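You operate a simulated robot arm through the tools that you are given. There is no shell and no other tool. Be economical: measure what you need, move in short steps, check, and stop when the job is done.

The job below is to be done with a simulated robot arm. You get a single attempt, and the scene is never put back.

JOB
Brush the dust off the height slide, then oil its middle with the rag from the table drawer.
Fine: use the brush by the vice and the oil pad beside the slide; put the brush back, lay the rag in the drawer again and shut it. Set down upright: short brush. Where these are worked on the way, their far stop is far enough and under half their travel is too little: table drawer. A coat counts when it lies all over at full strength: go over it till it gets no stronger. What is to be rubbed or washed off counts as gone when no trace of it is left.

It is judged by the outcome, as a careful person would: the job done as asked, and still so three seconds after it is handed in. It fails if anything else is knocked over, pushed out of place, dropped, spilled or broken.

ROBOT AND FRAMES
A 7-joint arm with a two-finger parallel gripper on a trunk, on a base that drives. Base frame: it is fixed to the floor where the robot stands at the start and does not move with it; the origin is under the middle of the robot, x ahead of it, y to its left, z up; the surface under the hand at the start is at about z = 80. Lengths are in cm, angles in degrees, forces in N, time in s.
With the tool pointing down near the work surface it reaches from about 36 to 90 cm from the robot's upright axis, wherever it stands. Its first joint turns from -115.0 to 115.0 degrees. Places, roughly: height slide [130, -80, 80]; inside of the table drawer [120, -30, 70]; oil pad [110, -50, 80]; rag [125, -25, 75]; table drawer [120, -30, 70]. Payload 3.91 kg.
The TCP is the grasp point between the finger pads, 3 cm short of the fingertips. In the tool frame z runs along the fingers and y along their closing line. The gripper opens to 11 cm. The fingers are 2 cm wide and 1 cm thick; the gripper's body (4.8 by 11.2 cm) begins 5.5 cm behind the TCP.
Orientation is that of the tool frame in the base frame, as [roll, pitch, yaw] about the fixed x, y, z axes, in that order (R = Rz(yaw) Ry(pitch) Rx(roll)). With the fingers straight down and closing along the base's y, the tool's x points along the base's -x, its y along +y and its z along -z.

CONTROLS
- The arm moves only by the tool jog_arm. Its argument "deltas" is a list of rows, each a list of 3 entries, a list of its own where there are three numbers: the turn, a rotation vector about the tool's x, y, z in degrees, then the shift along the tool's x, y, z in cm, then the opening in per cent of the stroke, from 0 (shut) to 100 (fully open). In form: [[[wx, wy, wz], [x, y, z], jaw], ...]. A call has 1 to 12 rows; each row shifts and turns the commanded pose from where the row before left it, along the tool's axes as they then stand. Each row takes 0.2 s and may step no farther than 5 cm and 8.6 degrees from the row before; otherwise, or with a gripper value out of range, the whole call is refused. Where a pose cannot be reached the arm comes as near as it can. A force on the tool above 40 N (or 10 N above the force at the start of the call, whichever is more), or a blocked arm, ends the call early, and 0.2 s more pass. Each finger travels about 15.3 cm/s and halts on what it meets, pressing with about 20 N; the grip force reading is that of the motor and also rises with nothing between the fingers. The clock runs only during rows and for 0.2 s after the last one: add rows that do not move to give the fingers time. It gives the time, the measured TCP pose, the force on the tool (base axes), the opening and the grip force at its end, in the units of the frame above (readings bear some noise), with the torque about the TCP (base axes, N m) and any sound that the robot's microphone picked up, and new pictures: "show" is both (left out), scene, wrist or none.
- Cameras (640 x 400 px; columns grow to the right, rows downward): "scene" is now at [21.31, 14.5, 112.02]; the picture's right is [-0.65, -0.76, 0.00], its down [-0.20, 0.17, -0.96] and it looks along [0.73, -0.63, -0.26] (base axes); focal length 230 px, centre (320, 200). "wrist" rides on the gripper at [7.2, 1.7, -10.3] in the tool frame; the picture's right is [-0.23, 0.97, 0.00], its down [-0.76, -0.18, -0.62] and it looks along [-0.61, -0.14, 0.78] (tool axes); focal length 222 px, centre (320, 200).
- move_column(by): slides the trunk up (or, below 0, down) by that many cm; the arm and the scene camera ride with it, the base frame stays. It gives what a move gives, with no picture.
- drive_base(legs): drives the robot by 1 to 6 legs, each [ahead, left, turn to the left] in cm, cm and degrees, along the robot's own axes; the way and the turn of a leg run together, so that a leg with both is an arc; at most 150 cm and 180 degrees a leg. The arm and the cameras ride along, it lands a little off, and it stops where it bumps. It gives what a move gives, and a new picture of the scene camera.
- aim_head(pan, tilt): turns the head with the scene camera to pan (to the left, within 80 degrees either way) and tilt (down, from -29 to 69), counted from straight ahead of the robot. It gives what a move gives, and a new picture of the scene camera.
- pixel_to_xyz(camera, pixels): for up to 12 pixels [column, row] of the newest picture of that camera ("zoom" is the newest enlarged one), the place [x, y, z] in the base frame of the surface seen there, good to about 0.3 cm. It takes no simulated time.
- inspect(camera, box): a new picture of the part [left, top, right, bottom] of that camera's present view, enlarged. It takes no simulated time.
- hand_in(): hands the job in; it is judged then, once.

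Keep the steps short. Do not move on a guess: measure, check each grasp and each placing, and mend mistakes. In all there are 80 turns and 260 pictures (those below and enlarged ones count). Leave the gripper open and the arm clear of the work at the hand-in unless told otherwise, and finish with a single line.

The tools are called after "Emit:" as name(argument=value, ...) on one line, values as JSON. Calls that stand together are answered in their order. jog_arm: Moves the arm, as the interface text tells. Its arguments: {"type":"object","properties":{"deltas":{"type":"array","items":{"type":"array"}},"show":{"type":"string","enum":["both","scene","wrist","none"]}},"required":["deltas"]} The other tools are called the same way: move_column (by) slides the trunk up or down; drive_base (legs) drives the base; aim_head (pan, tilt) turns the head that bears the scene camera; pixel_to_xyz (camera, pixels) gives the place of the surface under pixels of a picture; inspect (camera, box) takes an enlarged picture of a part of a camera's view; hand_in () hands the job in.

At the start:

```text
time_s: 0.0
eef_pos: [55.36, -3.49, 112.43]
orientation: [179.9, 0.0, -180.0]
contact_force: [0.1, 0.5, -0.1]
ft_torque: [-0.04, 0.03, 0.04]
finger_gap: 11.03
grasp_force: 0.1
trunk travel left (down, up): [-42.5, 56.5]
robot x, y, heading: [-0.2, 0.03, -0.2]
head pan, tilt: [-40.7, 15.2]
```

scene: 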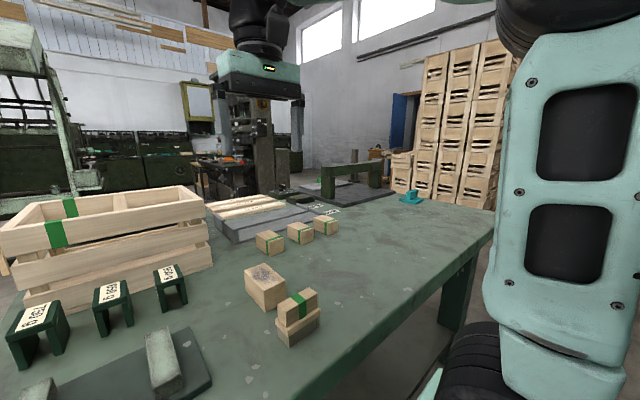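
wrist: 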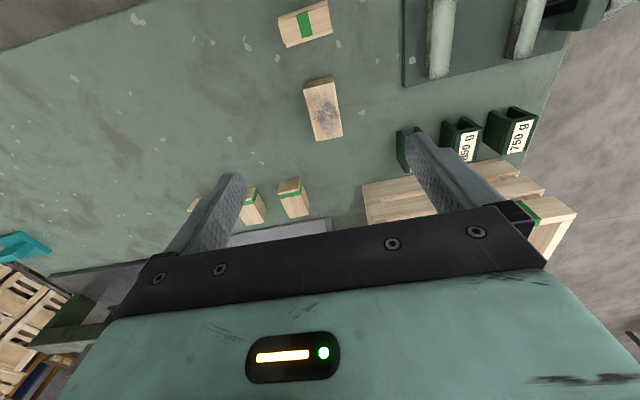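

I see a work table with a crate, blocks and a green machine; I zoom in on the far part and the near part first.

Emit:
inspect(camera="scene", box=[180, 60, 440, 222])

Emit:
inspect(camera="scene", box=[0, 170, 368, 400])

Emit:
pixel_to_xyz(camera="scene", pixels=[[265, 285], [298, 312], [268, 243], [410, 195], [345, 190], [255, 130], [275, 190], [325, 205], [160, 360], [480, 210], [430, 390], [100, 240]])

```text
2.46 times, centred on (310, 141) of scene
```

zoom: 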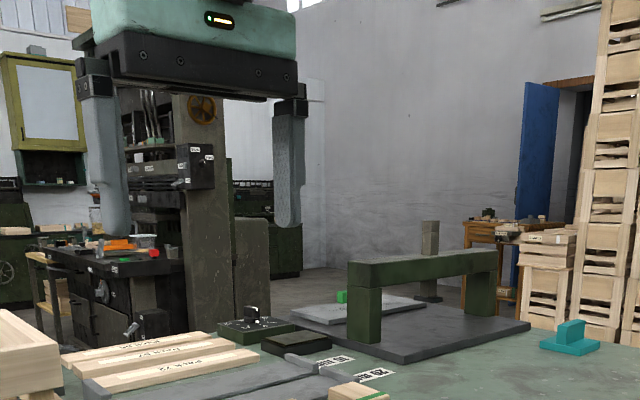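

```text
1.74 times, centred on (184, 285) of scene
```

zoom: 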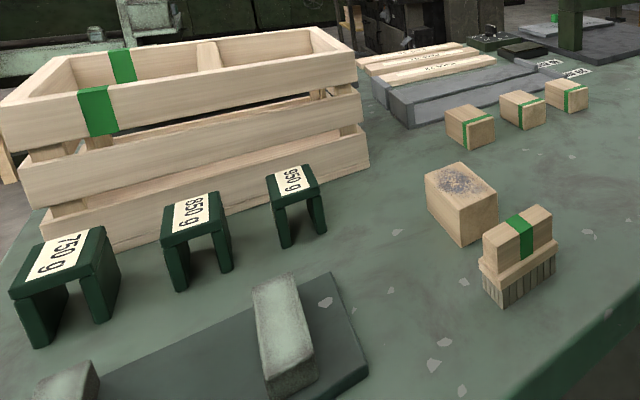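

```text
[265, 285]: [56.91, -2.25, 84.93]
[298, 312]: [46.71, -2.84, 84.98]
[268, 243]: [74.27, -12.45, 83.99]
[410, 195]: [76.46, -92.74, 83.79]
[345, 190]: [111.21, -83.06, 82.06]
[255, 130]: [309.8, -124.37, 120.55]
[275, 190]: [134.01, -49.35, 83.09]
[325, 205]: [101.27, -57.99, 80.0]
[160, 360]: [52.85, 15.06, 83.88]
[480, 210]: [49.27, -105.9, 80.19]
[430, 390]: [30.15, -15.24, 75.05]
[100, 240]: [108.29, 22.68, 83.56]
```

I look further around for the drawer and the slide by turning the head.

Emit:
aim_head(pan=-20, tilt=25)

Emit:
aim_head(pan=-70, tilt=30)

```text
time_s: 0.8
eef_pos: [55.36, -3.52, 112.6]
orientation: [180.0, 0.0, -180.0]
contact_force: [0.3, 0.1, -0.8]
ft_torque: [0.04, -0.05, -0.01]
finger_gap: 11.0
grasp_force: 0.0
trunk travel left (down, up): [-42.5, 56.5]
robot x, y, heading: [0.31, -0.3, -0.0]
head pan, tilt: [-20.0, 25.0]
```

scene: 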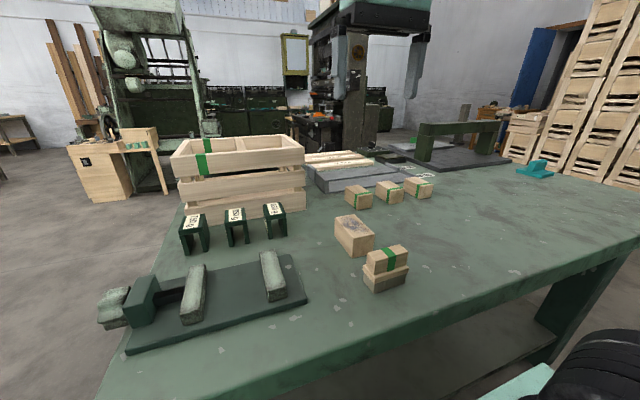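

```text
time_s: 2.0
eef_pos: [55.43, -3.53, 112.47]
orientation: [180.0, 0.0, 180.0]
contact_force: [0.7, 0.6, -0.7]
ft_torque: [0.0, 0.0, -0.01]
finger_gap: 11.02
grasp_force: 0.0
trunk travel left (down, up): [-42.5, 56.5]
robot x, y, heading: [-0.02, -0.32, 0.1]
head pan, tilt: [-70.0, 30.0]
```

scene: 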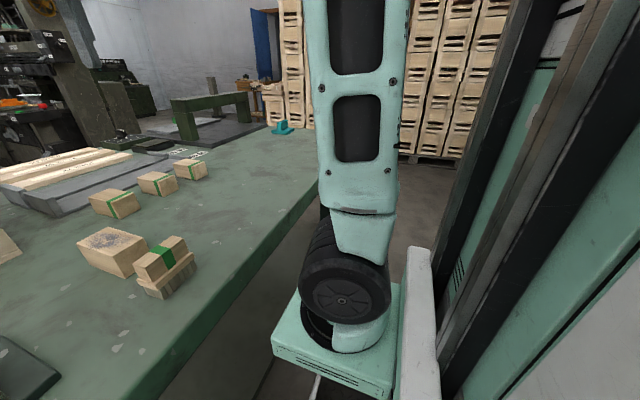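

The brush lies under (310,315) of the first picture. I look at it with the wrist and head cameras to get its pose.

Emit:
aim_head(pan=-15, tilt=45)

Emit:
inspect(camera="wrist", box=[240, 0, 400, 100])

```text
time_s: 3.3
eef_pos: [55.55, -3.51, 112.51]
orientation: [180.0, 0.0, 180.0]
contact_force: [0.4, -0.3, 0.0]
ft_torque: [0.01, -0.02, 0.0]
finger_gap: 11.01
grasp_force: 0.1
trunk travel left (down, up): [-42.5, 56.5]
robot x, y, heading: [-0.09, 0.04, -0.2]
head pan, tilt: [-15.0, 45.0]
```

scene: 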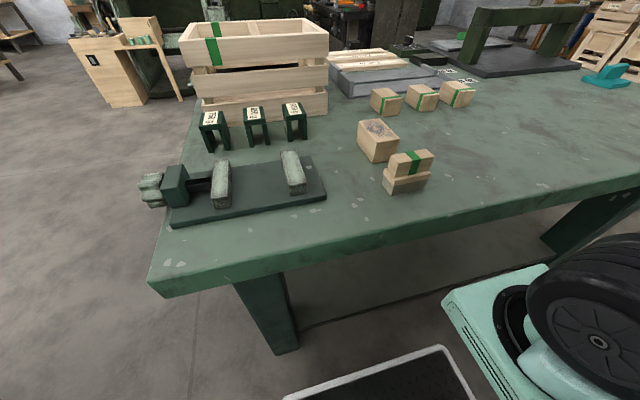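

```text
4.00 times, centred on (320, 50) of wrist
```

zoom: 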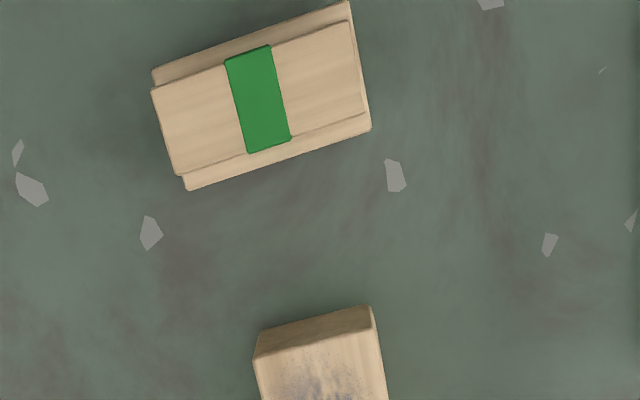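

I measure the brush's top corners (zoom 160,95; 345,25; 362,110; 182,170), the lower board and the neighbours.

Emit:
pixel_to_xyz(camera="zoom", pixels=[[160, 96], [342, 28], [360, 110], [182, 168], [258, 98], [188, 186], [366, 128], [345, 8], [157, 77], [310, 345], [365, 330]])

Emit:
inspect(camera="scene", box=[340, 100, 500, 200])

Emit:
pixel_to_xyz(camera="scene", pixels=[[152, 280], [636, 180], [200, 140], [340, 75], [560, 40], [530, 70], [610, 80]])

```text
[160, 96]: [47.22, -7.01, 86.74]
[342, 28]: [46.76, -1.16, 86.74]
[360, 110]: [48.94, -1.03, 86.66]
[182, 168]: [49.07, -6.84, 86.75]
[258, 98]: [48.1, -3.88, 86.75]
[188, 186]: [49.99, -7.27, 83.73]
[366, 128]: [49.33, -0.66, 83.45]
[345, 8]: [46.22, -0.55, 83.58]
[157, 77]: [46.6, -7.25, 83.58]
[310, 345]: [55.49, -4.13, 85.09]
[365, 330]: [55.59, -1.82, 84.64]
```

```text
4.00 times, centred on (420, 150) of scene
```

zoom: 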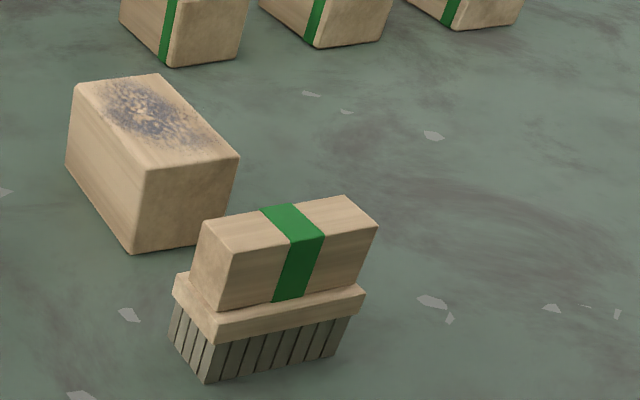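

```text
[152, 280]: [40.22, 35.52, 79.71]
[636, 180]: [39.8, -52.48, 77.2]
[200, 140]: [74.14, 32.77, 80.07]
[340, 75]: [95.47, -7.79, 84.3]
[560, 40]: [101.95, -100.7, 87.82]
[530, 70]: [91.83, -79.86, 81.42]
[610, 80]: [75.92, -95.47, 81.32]
```

Before grasping I want to know the slide. I aim the head at it and zoom in.

Emit:
aim_head(pan=-35, tilt=12)

Emit:
inspect(camera="scene", box=[300, 150, 460, 250])

```text
time_s: 4.2
eef_pos: [55.48, -3.48, 112.6]
orientation: [-179.9, 0.0, -180.0]
contact_force: [-0.3, 0.3, -0.2]
ft_torque: [0.0, 0.02, 0.0]
finger_gap: 11.01
grasp_force: 0.1
trunk travel left (down, up): [-42.5, 56.5]
robot x, y, heading: [-0.03, -0.18, 0.2]
head pan, tilt: [-35.0, 12.0]
```

scene: 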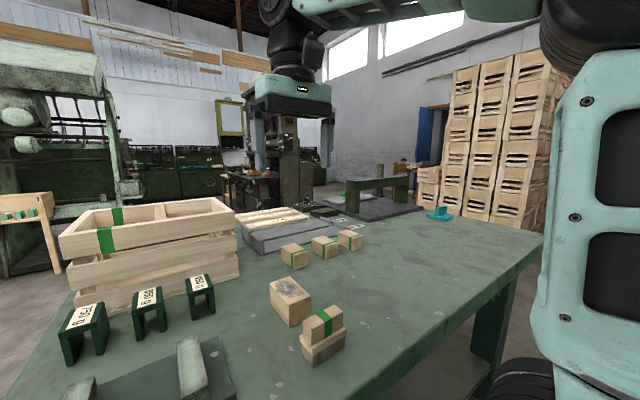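

```text
4.00 times, centred on (380, 200) of scene
```

zoom: 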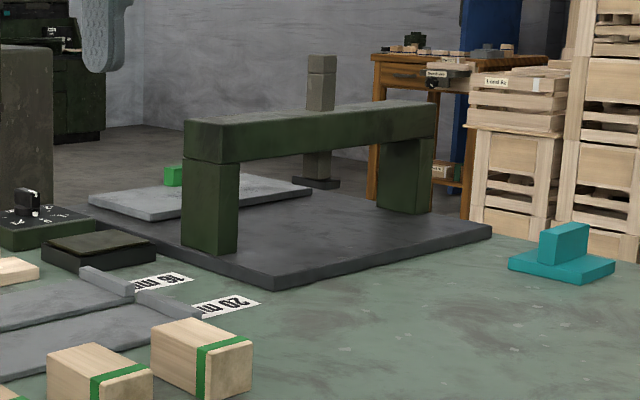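

The pale plate with a green knob behind the gate at zoom (200,195) may be the slide. I measure it.

Emit:
pixel_to_xyz(camera="zoom", pixels=[[95, 203], [160, 215], [305, 188], [260, 178], [172, 178], [320, 100], [318, 180], [100, 247], [28, 222], [185, 130], [425, 120], [275, 280]])

```text
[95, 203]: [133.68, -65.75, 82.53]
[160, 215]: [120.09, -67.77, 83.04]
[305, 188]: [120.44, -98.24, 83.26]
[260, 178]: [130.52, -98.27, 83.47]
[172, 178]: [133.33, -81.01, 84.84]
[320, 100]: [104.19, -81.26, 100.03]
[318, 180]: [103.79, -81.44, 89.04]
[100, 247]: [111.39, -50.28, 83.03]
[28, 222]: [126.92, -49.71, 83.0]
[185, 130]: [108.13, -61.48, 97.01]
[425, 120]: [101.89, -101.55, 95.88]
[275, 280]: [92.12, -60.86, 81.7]
```

The slide looks like the slab behind the gate (x 120–134, y −98…−66), the oil pad is the dark pad at (111,−50). First I bring the hand over the brush at (48,−4) and turn it 86° so that it closes across the narrow block.

Emit:
jog_arm(deltas=[[[0, 0, 0], [3.75, -0.25, 0], 100], [[0, 0, 0], [3.75, -0.25, 0], 60], [[0, 0, 8.6], [0, 0, 0], 50], [[0, 0, 8.6], [0, 0, 0], 50], [[0, 0, 8.6], [0, 0, 0], 50], [[0, 0, 8.6], [0, 0, 0], 50], [[0, 0, 8.6], [0, 0, 0], 50], [[0, 0, 8.6], [0, 0, 0], 50], [[0, 0, 8.6], [0, 0, 0], 50], [[0, 0, 8.6], [0, 0, 0], 50], [[0, 0, 8.6], [0, 0, 0], 50], [[0, 0, 8.6], [0, 0, 0], 50]], show="wrist")

```text
time_s: 6.8
eef_pos: [47.98, -4.15, 112.49]
orientation: [-179.9, 0.1, 93.8]
contact_force: [-0.7, 0.4, 0.3]
ft_torque: [0.01, 0.02, -0.01]
finger_gap: 5.51
grasp_force: 0.1
trunk travel left (down, up): [-42.5, 56.5]
robot x, y, heading: [-0.25, 0.05, 0.2]
head pan, tilt: [-35.0, 12.0]
```

wrist: 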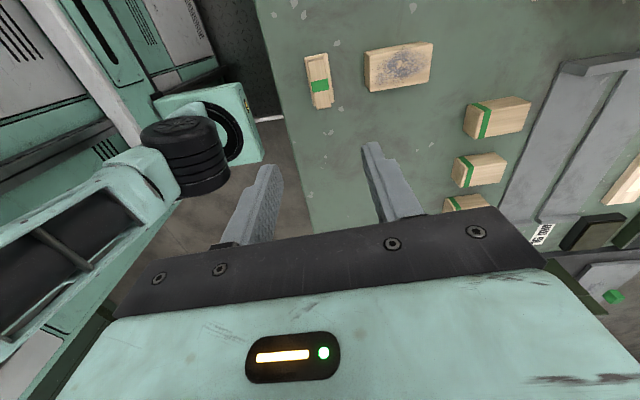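

The hand is above the brush and turned. I go down 22 cm and check.

Emit:
jog_arm(deltas=[[[0, 0, 0], [0, 0, 5], 50], [[0, 0, 0], [0, 0, 5], 50], [[0, 0, 0], [0, 0, 5], 50], [[0, 0, 0], [0, 0, 4], 50], [[0, 0, 0], [0, 0, 2.5], 50]], show="wrist")

Emit:
inspect(camera="scene", box=[240, 250, 400, 350])

```text
time_s: 8.0
eef_pos: [47.84, -4.03, 91.12]
orientation: [179.9, -0.1, 94.1]
contact_force: [-0.4, -0.4, 0.7]
ft_torque: [0.01, 0.0, 0.0]
finger_gap: 5.49
grasp_force: 0.0
trunk travel left (down, up): [-42.5, 56.5]
robot x, y, heading: [0.09, -0.03, -0.2]
head pan, tilt: [-35.0, 12.0]
```

wrist: 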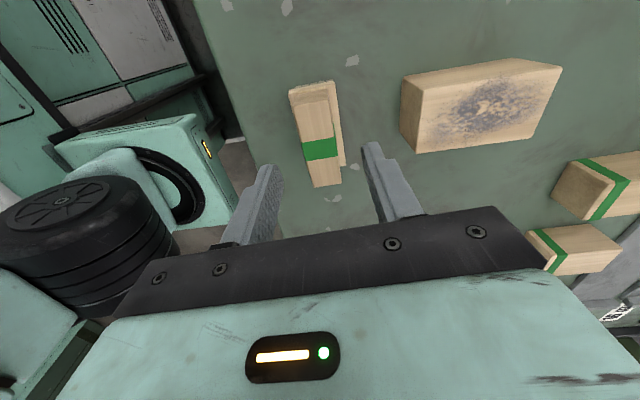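

```text
4.00 times, centred on (320, 300) of scene
```

zoom: 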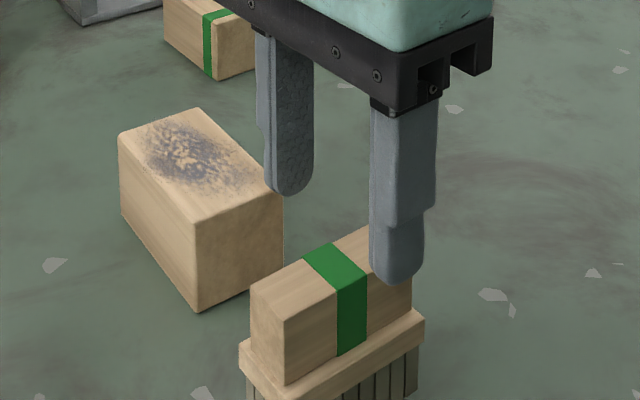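

Fingers straddle the block. I go down 4 cm more (tips just above the lower board) and close.

Emit:
jog_arm(deltas=[[[0, 0, 0], [0, 0, 2], 50], [[0, 0, 0], [0, 0, 1.9], 50], [[0, 0, 0], [0, 0, 0], 0], [[0, 0, 0], [0, 0, 0], 0], [[0, 0, 0], [0, 0, 0], 0]], show="none")

Emit:
inspect(camera="scene", box=[240, 250, 400, 350])

```text
time_s: 9.2
eef_pos: [47.99, -4.13, 87.12]
orientation: [180.0, 0.1, 94.0]
contact_force: [0.4, -0.2, 0.5]
ft_torque: [0.01, 0.05, -0.02]
finger_gap: 2.34
grasp_force: 20.2
trunk travel left (down, up): [-42.5, 56.5]
robot x, y, heading: [-0.08, 0.33, -0.2]
head pan, tilt: [-35.0, 12.0]
```

```text
4.00 times, centred on (320, 300) of scene
```

zoom: 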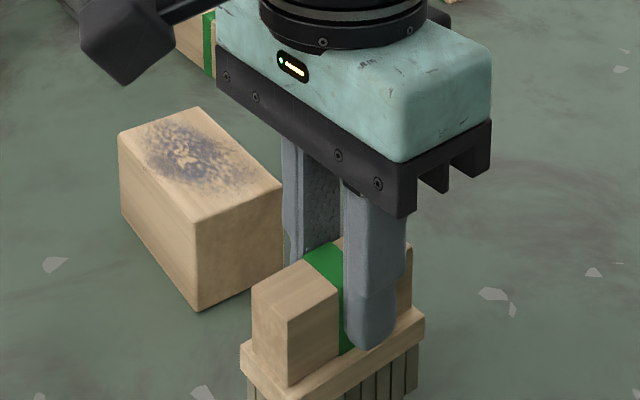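

The brush is held (gap 2.34; brush bottom 7.1 cm below TCP). I lift it 25 cm and look right for a free way around the table.

Emit:
jog_arm(deltas=[[[0, 0, 0], [0, 0, -2], 0], [[0, 0, 0], [0, 0, -5], 0], [[0, 0, 0], [0, 0, -5], 0], [[0, 0, 0], [0, 0, -5], 0], [[0, 0, 0], [0, 0, -5], 0], [[0, 0, 0], [0, 0, -5], 0]], show="none")

Emit:
aim_head(pan=-50, tilt=15)

Emit:
pixel_to_xyz(camera="scene", pixels=[[425, 210], [395, 175], [330, 185], [465, 225], [450, 300], [250, 180], [140, 190], [190, 210]])

```text
time_s: 10.6
eef_pos: [47.77, -4.13, 114.21]
orientation: [179.9, 0.0, 94.0]
contact_force: [1.0, -0.1, -1.3]
ft_torque: [0.0, 0.03, -0.01]
finger_gap: 2.34
grasp_force: 19.8
trunk travel left (down, up): [-42.5, 56.5]
robot x, y, heading: [-0.01, -0.46, 0.0]
head pan, tilt: [-35.0, 12.0]
```

```text
time_s: 11.4
eef_pos: [47.83, -4.14, 114.18]
orientation: [-180.0, 0.0, 94.0]
contact_force: [0.8, -0.4, -0.6]
ft_torque: [0.02, -0.01, -0.01]
finger_gap: 2.34
grasp_force: 19.7
trunk travel left (down, up): [-42.5, 56.5]
robot x, y, heading: [-0.11, -0.1, -0.1]
head pan, tilt: [-50.0, 15.0]
```

scene: 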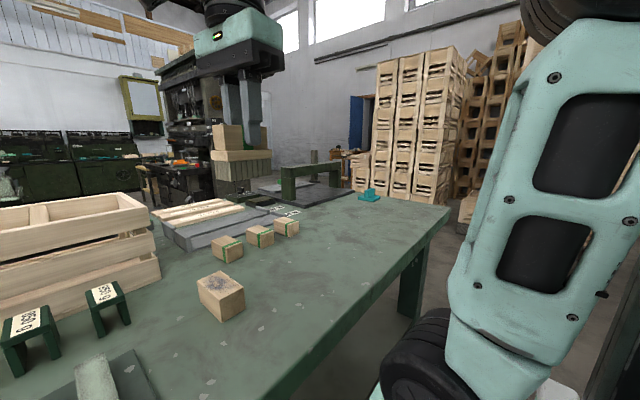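

```text
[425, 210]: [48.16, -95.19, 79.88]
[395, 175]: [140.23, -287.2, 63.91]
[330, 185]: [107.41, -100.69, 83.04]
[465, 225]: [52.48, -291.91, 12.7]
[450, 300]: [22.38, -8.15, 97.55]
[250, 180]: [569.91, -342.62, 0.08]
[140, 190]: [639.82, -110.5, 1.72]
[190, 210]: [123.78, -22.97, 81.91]
```

Corner of the table is near (41,−108); crates stand at y≈−287. I drive right 175 cm, then forward 100 cm along the free aisle, and look at the far half of the table.

Emit:
drive_base(legs=[[0, -150, 0], [0, -27, 0], [95, 0, 0], [0, 0, 90]])

Emit:
aim_head(pan=0, tilt=25)

```text
time_s: 28.6
eef_pos: [99.97, -128.69, 114.16]
orientation: [180.0, -0.1, -177.8]
contact_force: [0.7, 0.1, -0.6]
ft_torque: [0.0, 0.01, -0.01]
finger_gap: 2.37
grasp_force: 20.2
trunk travel left (down, up): [-42.5, 56.5]
robot x, y, heading: [94.44, -176.18, 88.3]
head pan, tilt: [-50.0, 15.0]
```

scene: 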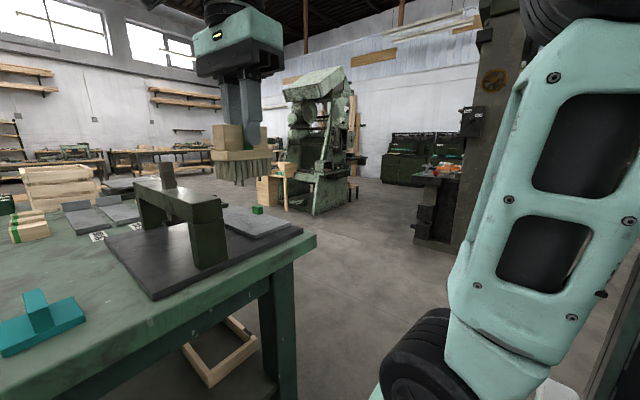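

```text
time_s: 29.8
eef_pos: [99.98, -128.71, 114.22]
orientation: [-179.9, 0.0, -177.8]
contact_force: [0.0, 1.0, -1.2]
ft_torque: [-0.03, 0.0, -0.03]
finger_gap: 2.36
grasp_force: 20.1
trunk travel left (down, up): [-42.5, 56.5]
robot x, y, heading: [94.31, -176.37, 88.3]
head pan, tilt: [0.0, 25.0]
```

scene: 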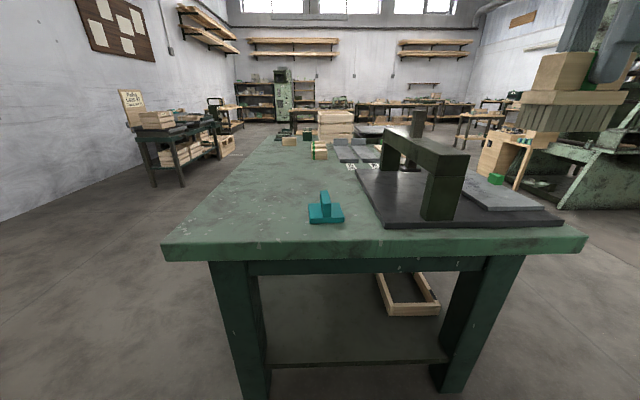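

The far side is at x≈140. I drive further around: right 95 cm and look at the far side.

Emit:
drive_base(legs=[[0, -95, 0], [0, 0, 30]])

Emit:
pixel_to_xyz(camera="scene", pixels=[[200, 250], [100, 225], [420, 250], [560, 250], [620, 200], [250, 200], [330, 200]])

```text
time_s: 36.2
eef_pos: [168.1, -134.87, 114.23]
orientation: [-180.0, 0.0, -146.4]
contact_force: [0.4, 0.2, -1.1]
ft_torque: [0.0, -0.02, -0.01]
finger_gap: 2.34
grasp_force: 19.9
trunk travel left (down, up): [-42.5, 56.5]
robot x, y, heading: [188.0, -178.48, 119.7]
head pan, tilt: [0.0, 25.0]
```

scene: 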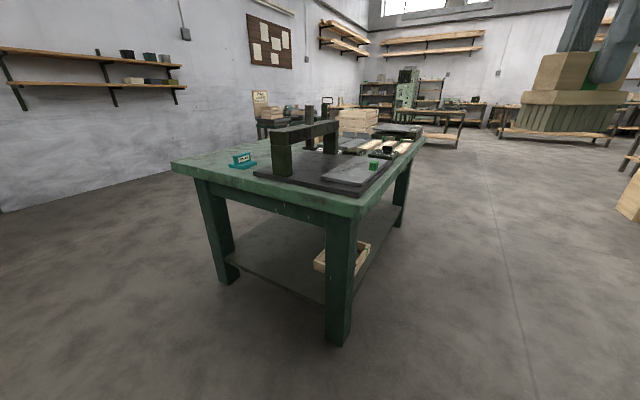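

```text
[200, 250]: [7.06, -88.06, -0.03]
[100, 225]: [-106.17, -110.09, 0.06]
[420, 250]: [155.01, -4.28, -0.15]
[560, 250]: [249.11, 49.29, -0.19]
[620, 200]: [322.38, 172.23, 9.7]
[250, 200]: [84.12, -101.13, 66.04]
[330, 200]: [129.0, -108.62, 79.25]
```

Free floor. I drive along the far side and turn to face the table (heading 180) at about (187,−65).

Emit:
drive_base(legs=[[0, 0, -30], [112, 0, 0], [0, 0, 90]])

Emit:
aim_head(pan=-5, tilt=42)

Emit:
aim_head(pan=-30, tilt=42)

```text
time_s: 47.3
eef_pos: [141.21, -61.07, 114.29]
orientation: [179.9, 0.1, -85.9]
contact_force: [-0.1, 0.3, -1.0]
ft_torque: [-0.02, 0.01, -0.01]
finger_gap: 2.34
grasp_force: 19.7
trunk travel left (down, up): [-42.5, 56.5]
robot x, y, heading: [189.02, -65.03, -179.7]
head pan, tilt: [0.0, 25.0]
```

scene: 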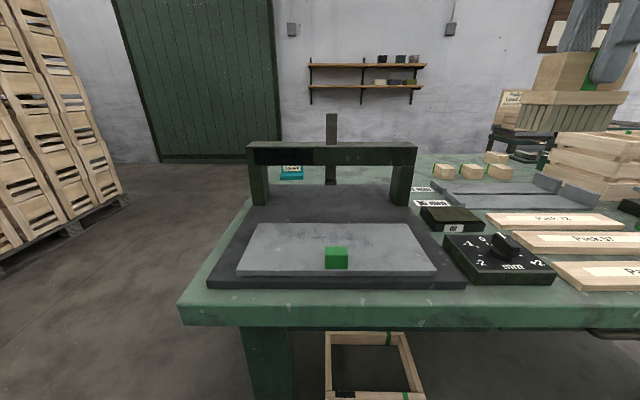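

```text
time_s: 48.1
eef_pos: [141.33, -61.13, 114.17]
orientation: [180.0, 0.0, -85.9]
contact_force: [-0.4, -0.2, 0.3]
ft_torque: [0.04, -0.01, 0.02]
finger_gap: 2.35
grasp_force: 20.0
trunk travel left (down, up): [-42.5, 56.5]
robot x, y, heading: [189.02, -65.06, -179.8]
head pan, tilt: [-5.0, 42.0]
```

scene: 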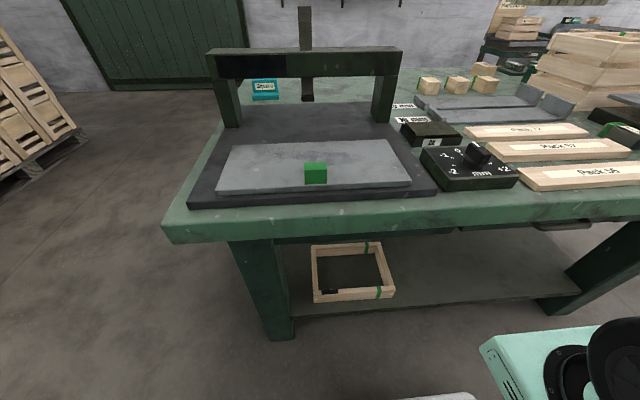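

```text
time_s: 49.0
eef_pos: [141.18, -61.01, 114.17]
orientation: [180.0, 0.0, -85.8]
contact_force: [-0.6, 0.1, 0.1]
ft_torque: [-0.02, 0.01, -0.01]
finger_gap: 2.34
grasp_force: 20.1
trunk travel left (down, up): [-42.5, 56.5]
robot x, y, heading: [189.4, -65.1, -180.0]
head pan, tilt: [-30.0, 42.0]
```

scene: 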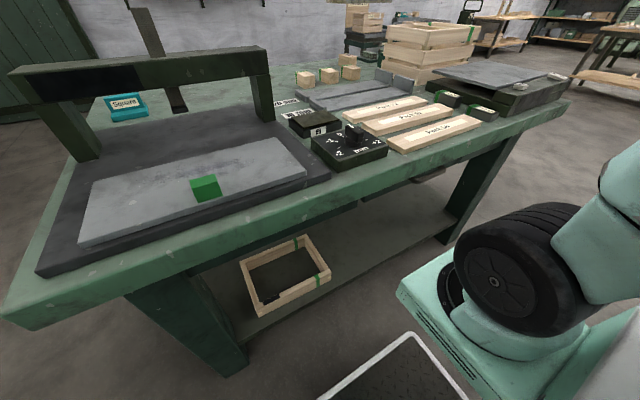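

The slide with its green knob is in view, with the "Öl" pad next to it. I zoom in on the slide, the pad and the drawer front under the table edge.

Emit:
inspect(camera="scene", box=[60, 100, 348, 280])

Emit:
inspect(camera="scene", box=[270, 60, 510, 210])

Emit:
pixel_to_xyz(camera="scene", pixels=[[93, 178], [84, 244], [305, 178], [278, 140], [195, 160], [206, 181], [50, 270], [310, 115], [347, 140], [430, 178], [5, 315], [330, 190]])

```text
2.22 times, centred on (204, 190) of scene
```

zoom: 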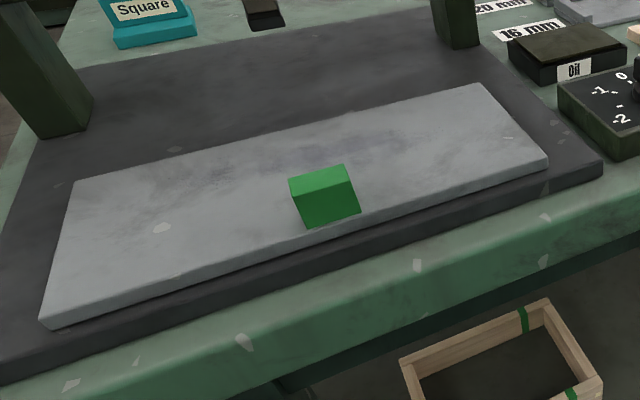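

```text
2.67 times, centred on (390, 135) of scene
```

zoom: 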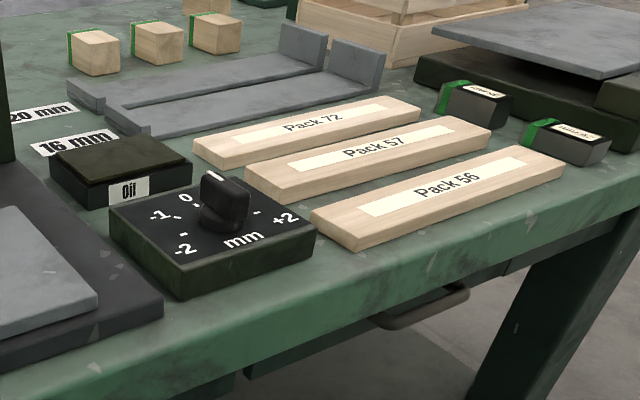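

```text
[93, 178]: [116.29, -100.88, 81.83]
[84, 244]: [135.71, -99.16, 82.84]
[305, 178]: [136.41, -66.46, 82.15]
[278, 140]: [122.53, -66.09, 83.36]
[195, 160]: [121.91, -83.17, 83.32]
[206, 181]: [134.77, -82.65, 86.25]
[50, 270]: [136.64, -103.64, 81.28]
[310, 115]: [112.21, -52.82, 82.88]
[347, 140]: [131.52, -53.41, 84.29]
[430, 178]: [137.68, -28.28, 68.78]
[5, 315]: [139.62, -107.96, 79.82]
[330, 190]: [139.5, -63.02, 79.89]
```

Drawer handle found near (137.7,−28,68.8). Slide top z≈83.3, x 120–136, y −99…−66; knob near (134.5,−82.5). I turn the hand so the brush's length lies along x, and measure the knob and slab corners.

Emit:
pixel_to_xyz(camera="scene", pixels=[[193, 183], [213, 177], [218, 188], [198, 195], [100, 183], [82, 238], [272, 141], [302, 174], [160, 195], [250, 165], [150, 220], [220, 225]])

Emit:
jog_arm(deltas=[[[0, 0, -8.6], [0, 0, 0], 0], [[0, 0, -8.6], [0, 0, 0], 0], [[0, 0, -8.6], [0, 0, 0], 0], [[0, 0, -8.6], [0, 0, 0], 0], [[0, 0, -8.6], [0, 0, 0], 0], [[0, 0, -8.6], [0, 0, 0], 0], [[0, 0, -8.6], [0, 0, 0], 0], [[0, 0, -8.6], [0, 0, 0], 0], [[0, 0, -8.6], [0, 0, 0], 0], [[0, 0, -8.5], [0, 0, 0], 0]], show="none")

```text
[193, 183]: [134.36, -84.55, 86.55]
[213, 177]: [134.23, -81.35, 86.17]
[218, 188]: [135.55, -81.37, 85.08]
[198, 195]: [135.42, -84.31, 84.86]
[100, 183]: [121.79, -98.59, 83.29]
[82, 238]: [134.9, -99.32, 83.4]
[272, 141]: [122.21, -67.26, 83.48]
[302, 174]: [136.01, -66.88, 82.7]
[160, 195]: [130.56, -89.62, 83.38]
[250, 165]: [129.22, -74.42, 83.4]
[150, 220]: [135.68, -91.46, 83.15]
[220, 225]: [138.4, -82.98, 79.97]
```

```text
time_s: 51.2
eef_pos: [141.3, -61.1, 114.2]
orientation: [-180.0, -0.1, 0.2]
contact_force: [0.1, -0.1, -0.6]
ft_torque: [0.04, 0.03, 0.0]
finger_gap: 2.33
grasp_force: 19.8
trunk travel left (down, up): [-42.5, 56.5]
robot x, y, heading: [189.08, -65.16, -180.0]
head pan, tilt: [-30.0, 42.0]
```

Brush now has its length along x. I move over the slide's near end (124,−68.5) and go down to just above it.

Emit:
jog_arm(deltas=[[[0, 0, 0], [-4.3, 1.85, 0], 0], [[0, 0, 0], [-4.3, 1.85, 0], 0], [[0, 0, 0], [-4.3, 1.85, 0], 0], [[0, 0, 0], [-4.3, 1.85, 0], 0], [[0, 0, 0], [0, 0, 5], 0], [[0, 0, 0], [0, 0, 5], 0], [[0, 0, 0], [0, 0, 5], 0], [[0, 0, 0], [0, 0, 5], 0], [[0, 0, 0], [0, 0, 2.3], 0]], show="scene")

Emit:
inspect(camera="scene", box=[60, 60, 348, 240])

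```text
time_s: 53.2
eef_pos: [123.99, -68.39, 91.85]
orientation: [-180.0, -0.1, 0.0]
contact_force: [0.5, 0.5, -0.4]
ft_torque: [-0.02, 0.02, -0.04]
finger_gap: 2.34
grasp_force: 20.0
trunk travel left (down, up): [-42.5, 56.5]
robot x, y, heading: [189.08, -65.16, -179.9]
head pan, tilt: [-30.0, 42.0]
```

scene: 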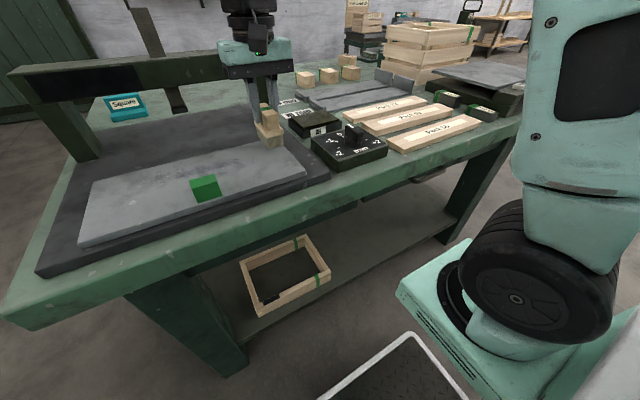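

```text
2.22 times, centred on (204, 150) of scene
```

zoom: 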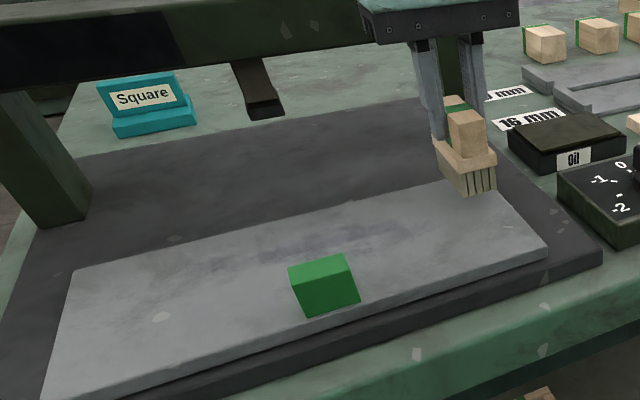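

A greyish patch lies in the slide's middle (zoom 210–410, 215–270); that is the dust. I lower to light contact in small steps.

Emit:
jog_arm(deltas=[[[0, 0, 0], [0, 0, 0.6], 0], [[0, 0, 0], [0, 0, 0.4], 0], [[0, 0, 0], [0, 0, 0.2], 0], [[0, 0, 0], [0, 0, 0.2], 0]], show="none")

```text
time_s: 54.2
eef_pos: [124.12, -68.53, 90.51]
orientation: [180.0, 0.1, 0.0]
contact_force: [-0.3, 0.2, 3.2]
ft_torque: [0.07, -0.1, -0.02]
finger_gap: 2.35
grasp_force: 20.2
trunk travel left (down, up): [-42.5, 56.5]
robot x, y, heading: [188.97, -65.19, -179.5]
head pan, tilt: [-30.0, 42.0]
```

Contact at 3 N. First stroke along the slide toward −y at x≈124.

Emit:
jog_arm(deltas=[[[0, 0, 0], [0, 0, 0.1], 0], [[0, 0, 0], [0, 2.6, 0], 0], [[0, 0, 0], [0, 2.6, 0], 0], [[0, 0, 0], [0, 2.6, 0], 0], [[0, 0, 0], [0, 2.6, 0], 0], [[0, 0, 0], [0, 2.6, 0], 0], [[0, 0, 0], [0, 2.6, 0], 0], [[0, 0, 0], [0, 2.6, 0], 0], [[0, 0, 0], [0, 2.6, 0], 0], [[0, 0, 0], [0, 2.6, 0], 0], [[0, 0, 0], [0, 2.6, 0], 0], [[0, 0, 0], [0, 2.4, 0], 0]], show="none")

Emit:
inspect(camera="scene", box=[60, 60, 348, 240])

```text
time_s: 55.7
eef_pos: [124.04, -82.26, 90.36]
orientation: [179.9, 0.3, 0.0]
contact_force: [1.0, -3.1, 12.7]
ft_torque: [-0.07, -0.44, -0.03]
finger_gap: 2.32
grasp_force: 20.0
trunk travel left (down, up): [-42.5, 56.5]
robot x, y, heading: [189.29, -65.16, -180.2]
head pan, tilt: [-30.0, 42.0]
stopped in row 7: the force on the tool passed its limit at 41 N (the readings are from after the stop); the commanded pose is now the measured one
```

```text
2.22 times, centred on (204, 150) of scene
```

zoom: 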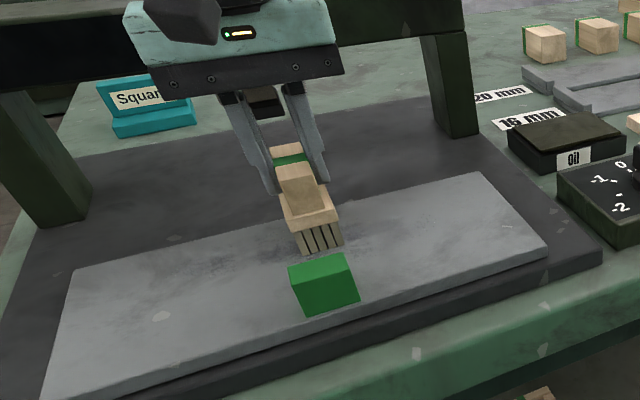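

The force climbed to 41 N mid-stroke (pressing too hard). The patch right of the brush is fading. I ease up 0.2 cm and go on in slower steps.

Emit:
jog_arm(deltas=[[[0, 0, 0], [0, 0, -0.15], 0], [[0, 0, 0], [0, 1.5, 0], 0], [[0, 0, 0], [0, 1.5, 0], 0], [[0, 0, 0], [0, 1.5, 0], 0], [[0, 0, 0], [0, 1.5, 0], 0], [[0, 0, 0], [0, 1.5, 0], 0], [[0, 0, 0], [0, 1.5, 0], 0], [[0, 0, 0], [0, 1.5, 0], 0], [[0, 0, 0], [0, 1.5, 0], 0], [[0, 0, 0], [0, 1.5, 0], 0], [[0, 0, 0], [0, 1.5, 0], 0]], show="none")

Emit:
inspect(camera="scene", box=[60, 60, 348, 240])

```text
time_s: 58.1
eef_pos: [123.89, -97.29, 90.5]
orientation: [179.8, 0.2, -0.1]
contact_force: [-1.6, 1.9, 9.5]
ft_torque: [0.12, 0.1, 0.05]
finger_gap: 2.34
grasp_force: 19.9
trunk travel left (down, up): [-42.5, 56.5]
robot x, y, heading: [189.13, -65.0, -179.8]
head pan, tilt: [-30.0, 42.0]
```

```text
2.22 times, centred on (204, 150) of scene
```

zoom: 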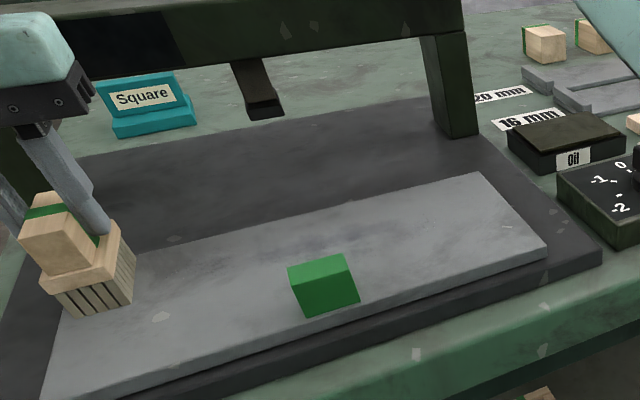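

The grey streak is largely gone there. Next strip: shift +5 cm in x (clear of the knob) and brush back toward +y.

Emit:
jog_arm(deltas=[[[0, 0, 0], [2.4, 0, 0], 0], [[0, 0, 0], [2.4, 0, 0], 0], [[0, 0, 0], [0, -3, 0], 0], [[0, 0, 0], [0, -3, 0], 0], [[0, 0, 0], [0, -3, 0], 0], [[0, 0, 0], [0, -3, 0], 0], [[0, 0, 0], [0, -3, 0], 0], [[0, 0, 0], [0, -3, 0], 0], [[0, 0, 0], [0, -3, 0], 0], [[0, 0, 0], [0, -3, 0], 0], [[0, 0, 0], [0, -3, 0], 0], [[0, 0, 0], [0, -2, 0], 0]], show="none")

Emit:
inspect(camera="scene", box=[60, 60, 348, 240])

```text
time_s: 60.7
eef_pos: [128.51, -68.22, 90.53]
orientation: [180.0, 0.1, -0.2]
contact_force: [0.9, -0.8, 3.5]
ft_torque: [-0.04, 0.09, -0.01]
finger_gap: 2.35
grasp_force: 19.5
trunk travel left (down, up): [-42.5, 56.5]
robot x, y, heading: [189.22, -64.88, -180.1]
head pan, tilt: [-30.0, 42.0]
```

```text
2.22 times, centred on (204, 150) of scene
```

zoom: 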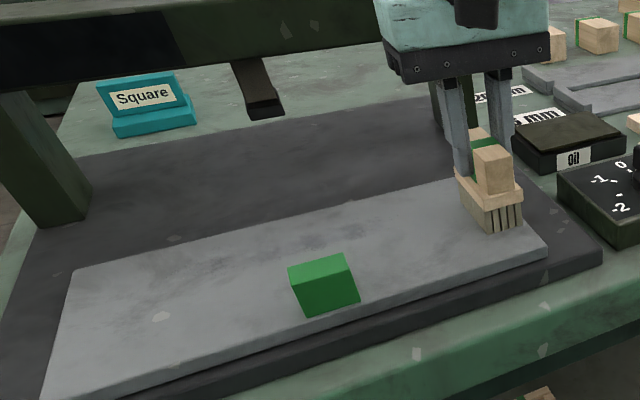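

Clean so far. Third strip along the knob-side edge (x≈133), stopping before the knob, hopping over it and continuing beyond.

Emit:
jog_arm(deltas=[[[0, 0, 0], [4.5, 0, 0], 0], [[0, 0, 0], [0, 3.4, 0], 0], [[0, 0, 0], [0, 3.4, 0], 0], [[0, 0, 0], [0, 3.2, 0], 0], [[0, 0, 0], [0, 0, -4.5], 0], [[0, 0, 0], [0, 3.0, 0], 0], [[0, 0, 0], [0, 3.0, 0], 0], [[0, 0, 0], [0, 3.2, 0], 0], [[0, 0, 0], [0, 0, 4.45], 0], [[0, 0, 0], [0, 3.3, 0], 0], [[0, 0, 0], [0, 3.3, 0], 0], [[0, 0, 0], [0, 3.3, 0], 0]], show="none")

Emit:
inspect(camera="scene", box=[60, 60, 348, 240])

```text
time_s: 63.3
eef_pos: [132.94, -97.4, 90.9]
orientation: [179.9, 0.2, -0.1]
contact_force: [0.2, 0.4, -1.1]
ft_torque: [-0.05, 0.03, 0.0]
finger_gap: 2.32
grasp_force: 20.2
trunk travel left (down, up): [-42.5, 56.5]
robot x, y, heading: [189.17, -64.71, -179.9]
head pan, tilt: [-30.0, 42.0]
```

```text
2.22 times, centred on (204, 150) of scene
```

zoom: 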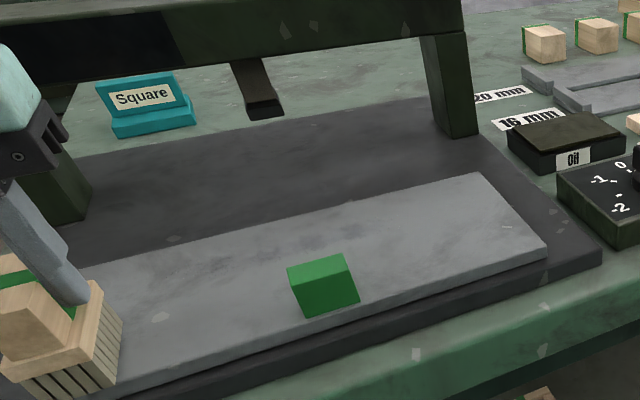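

The last part ran without contact (z 90.9). I press down and brush it back, then a second pass over the middle.

Emit:
jog_arm(deltas=[[[0, 0, 0], [0, 0, 0.45], 0], [[0, 0, 0], [0, -3.3, 0], 0], [[0, 0, 0], [0, -3.3, 0], 0], [[0, 0, 0], [0, -3.3, 0], 0], [[0, 0, 0], [-4.4, 0, 0], 0], [[0, 0, 0], [0, 3.2, 0], 0], [[0, 0, 0], [0, 3.2, 0], 0], [[0, 0, 0], [0, 3.2, 0], 0], [[0, 0, 0], [-2.2, 0, 0], 0]], show="none")

Emit:
jog_arm(deltas=[[[0, 0, 0], [0, -2.5, 0], 0], [[0, 0, 0], [0, -2.5, 0], 0], [[0, 0, 0], [0, -2.5, 0], 0], [[0, 0, 0], [0, -2.5, 0], 0], [[0, 0, 0], [0, -2.5, 0], 0], [[0, 0, 0], [0, -2.5, 0], 0], [[0, 0, 0], [0, -2.5, 0], 0], [[0, 0, 0], [0, -2.5, 0], 0], [[0, 0, 0], [0, -2.5, 0], 0], [[0, 0, 0], [0, -2.5, 0], 0], [[0, 0, 0], [0, -2.5, 0], 0], [[0, 0, 0], [0, -1.5, 0], 0]], show="none")

Emit:
inspect(camera="scene", box=[60, 60, 348, 240])

```text
time_s: 64.6
eef_pos: [128.72, -87.84, 90.42]
orientation: [179.9, 0.9, -0.5]
contact_force: [-1.9, 1.0, 10.1]
ft_torque: [-0.15, -0.26, -0.04]
finger_gap: 2.36
grasp_force: 20.0
trunk travel left (down, up): [-42.5, 56.5]
robot x, y, heading: [188.76, -64.99, -180.0]
head pan, tilt: [-30.0, 42.0]
stopped in row 6: the force on the tool passed its limit at 45 N (the readings are from after the stop); the commanded pose is now the measured one
```

```text
time_s: 65.1
eef_pos: [128.89, -86.54, 90.82]
orientation: [178.6, 0.9, 0.3]
contact_force: [0.6, -16.5, -2.1]
ft_torque: [-0.76, 0.0, -0.22]
finger_gap: 2.4
grasp_force: 20.2
trunk travel left (down, up): [-42.5, 56.5]
robot x, y, heading: [189.3, -65.36, -179.8]
head pan, tilt: [-30.0, 42.0]
stopped in row 2: the force on the tool passed its limit at 49 N (the readings are from after the stop); the commanded pose is now the measured one
```

```text
2.22 times, centred on (204, 150) of scene
```

zoom: 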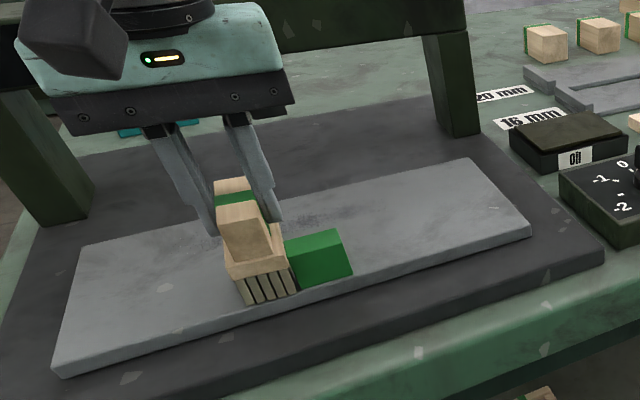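

The slide itself moved toward the gate when I shifted −x under pressure, and the brush met the knob. I lift off straight and measure the slide.

Emit:
jog_arm(deltas=[[[0, 0, 0], [0, 0.3, -1.5], 0], [[0, 0, 0], [0, 0, -4], 0], [[0, 0, 0], [4, 0, -5], 0], [[0, 0, 0], [4, 0, -5], 0], [[0, 0, 0], [4, 0, -5], 0]], show="none")

Emit:
inspect(camera="scene", box=[60, 60, 348, 240])

Emit:
pixel_to_xyz(camera="zoom", pixels=[[88, 250], [62, 360], [468, 164], [526, 224], [292, 242], [335, 232], [348, 258], [305, 272], [250, 208], [250, 312], [180, 226], [400, 182]])

```text
refused: row 3 steps farther than a row can; nothing moved
```

```text
2.22 times, centred on (204, 150) of scene
```

zoom: 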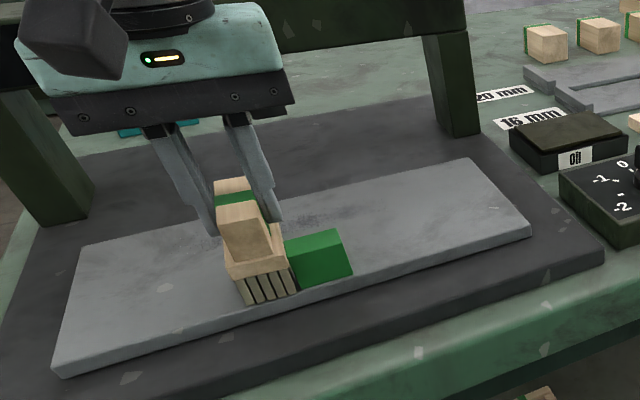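

```text
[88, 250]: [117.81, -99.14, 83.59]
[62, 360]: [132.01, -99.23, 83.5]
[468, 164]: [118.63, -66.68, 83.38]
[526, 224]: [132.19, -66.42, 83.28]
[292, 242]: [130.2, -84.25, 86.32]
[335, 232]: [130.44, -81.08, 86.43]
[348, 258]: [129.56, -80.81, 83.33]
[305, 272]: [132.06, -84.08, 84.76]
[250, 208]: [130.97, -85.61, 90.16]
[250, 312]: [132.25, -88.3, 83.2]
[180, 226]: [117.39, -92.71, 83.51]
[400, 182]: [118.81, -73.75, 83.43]
```

The slide runs along x and has gone 3.5 cm toward the gate; I will pull it back afterwards by its knob. Now I lift clear.

Emit:
jog_arm(deltas=[[[0, 0, 0], [0, 0.3, -1.0], 0], [[0, 0, 0], [0, 0, -4], 0], [[0, 0, 0], [0, 0, -4.5], 0], [[0, 0, 0], [0, 0, -4.5], 0], [[0, 0, 0], [4, 0, -2], 0], [[0, 0, 0], [4, 0, -2], 0], [[0, 0, 0], [4, 0, -2], 0], [[0, 0, 0], [4, 0, -2], 0]], show="none")

Emit:
inspect(camera="scene", box=[80, 115, 304, 255])

Emit:
inspect(camera="wrist", box=[0, 0, 640, 400])

```text
time_s: 66.9
eef_pos: [145.02, -85.98, 112.38]
orientation: [179.0, 0.9, 0.0]
contact_force: [-0.4, -0.4, -0.8]
ft_torque: [0.04, -0.03, 0.01]
finger_gap: 2.38
grasp_force: 20.3
trunk travel left (down, up): [-42.5, 56.5]
robot x, y, heading: [188.93, -64.68, -179.5]
head pan, tilt: [-30.0, 42.0]
```

```text
2.86 times, centred on (192, 185) of scene
```

zoom: 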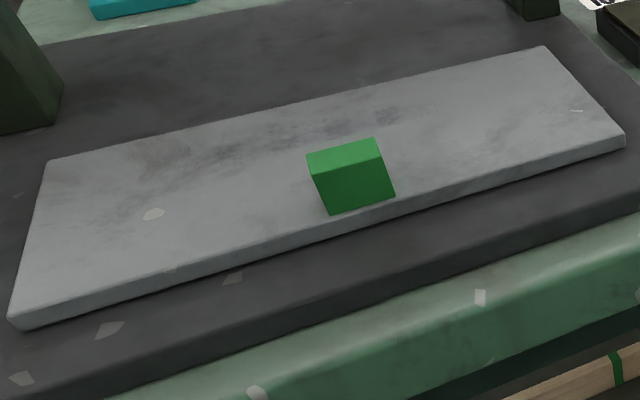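

```text
1.00 times, centred on (320, 200) of wrist (not enlarged: the box is as wide or as high as the picture)
```

zoom: 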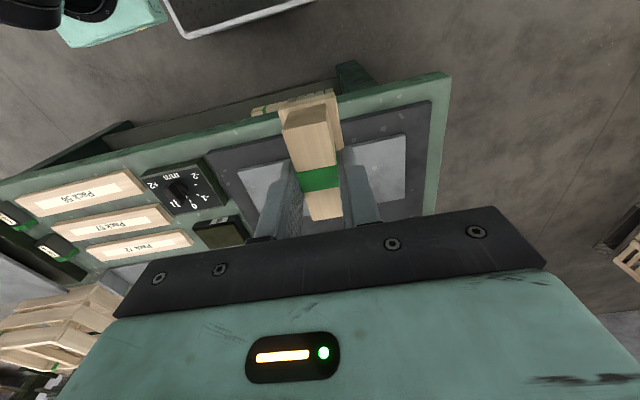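

A faint purple residue remains (zoom 230,148 … 385,118). I re-take the zoom and measure it.

Emit:
inspect(camera="scene", box=[100, 125, 260, 225])

Emit:
pixel_to_xyz(camera="zoom", pixels=[[460, 127], [490, 120], [240, 165], [280, 160], [150, 200], [130, 170], [330, 150], [400, 130]])

```text
4.00 times, centred on (180, 175) of scene
```

zoom: 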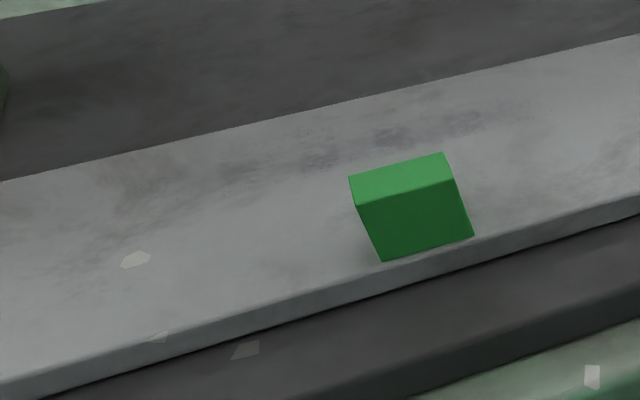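

```text
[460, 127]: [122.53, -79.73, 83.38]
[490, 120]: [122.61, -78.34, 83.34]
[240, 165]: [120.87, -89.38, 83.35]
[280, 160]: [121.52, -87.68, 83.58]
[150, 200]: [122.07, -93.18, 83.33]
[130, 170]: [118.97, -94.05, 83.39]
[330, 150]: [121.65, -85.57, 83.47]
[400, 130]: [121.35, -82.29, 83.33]
```

Residue sits at x 119–123.5, y −77…−93 (between my first two strips). I level the hand and place the brush at (122,−74), then stroke only along y.

Emit:
jog_arm(deltas=[[[1, 0.9, 0], [-3.83, -1.92, 0], 0], [[0, 0, 0], [-3.83, -1.92, 0], 0], [[0, 0, 0], [-3.83, -1.92, 0], 0], [[0, 0, 0], [-3.83, -1.92, 0], 0], [[0, 0, 0], [-3.83, -1.92, 0], 0], [[0, 0, 0], [-3.83, -1.92, 0], 0], [[0, 0, 0], [0, 0, 5], 0], [[0, 0, 0], [0, 0, 5], 0], [[0, 0, 0], [0, 0, 5], 0], [[0, 0, 0], [0, 0, 5], 0], [[0, 0, 0], [0, 0, 1], 0]], show="none")

Emit:
jog_arm(deltas=[[[0, 0, 0], [0, 0, 0.4], 0], [[0, 0, 0], [0, 0, 0.2], 0], [[0, 0, 0], [0, 0, 0.2], 0]], show="none")

Emit:
inspect(camera="scene", box=[100, 90, 324, 230])

```text
time_s: 69.3
eef_pos: [122.15, -74.59, 91.7]
orientation: [-179.9, 0.0, 0.2]
contact_force: [0.4, 0.1, -1.9]
ft_torque: [-0.02, 0.01, -0.01]
finger_gap: 2.32
grasp_force: 19.8
trunk travel left (down, up): [-42.5, 56.5]
robot x, y, heading: [189.17, -65.28, -179.9]
head pan, tilt: [-30.0, 42.0]
```

```text
time_s: 70.1
eef_pos: [122.14, -74.62, 90.8]
orientation: [-180.0, 0.1, 0.3]
contact_force: [0.1, -0.4, -0.8]
ft_torque: [0.01, -0.01, 0.03]
finger_gap: 2.35
grasp_force: 20.1
trunk travel left (down, up): [-42.5, 56.5]
robot x, y, heading: [189.15, -65.3, -179.8]
head pan, tilt: [-30.0, 42.0]
```

```text
2.86 times, centred on (212, 160) of scene
```

zoom: 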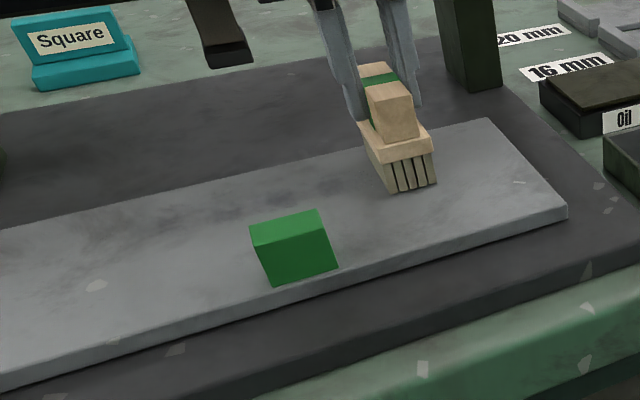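

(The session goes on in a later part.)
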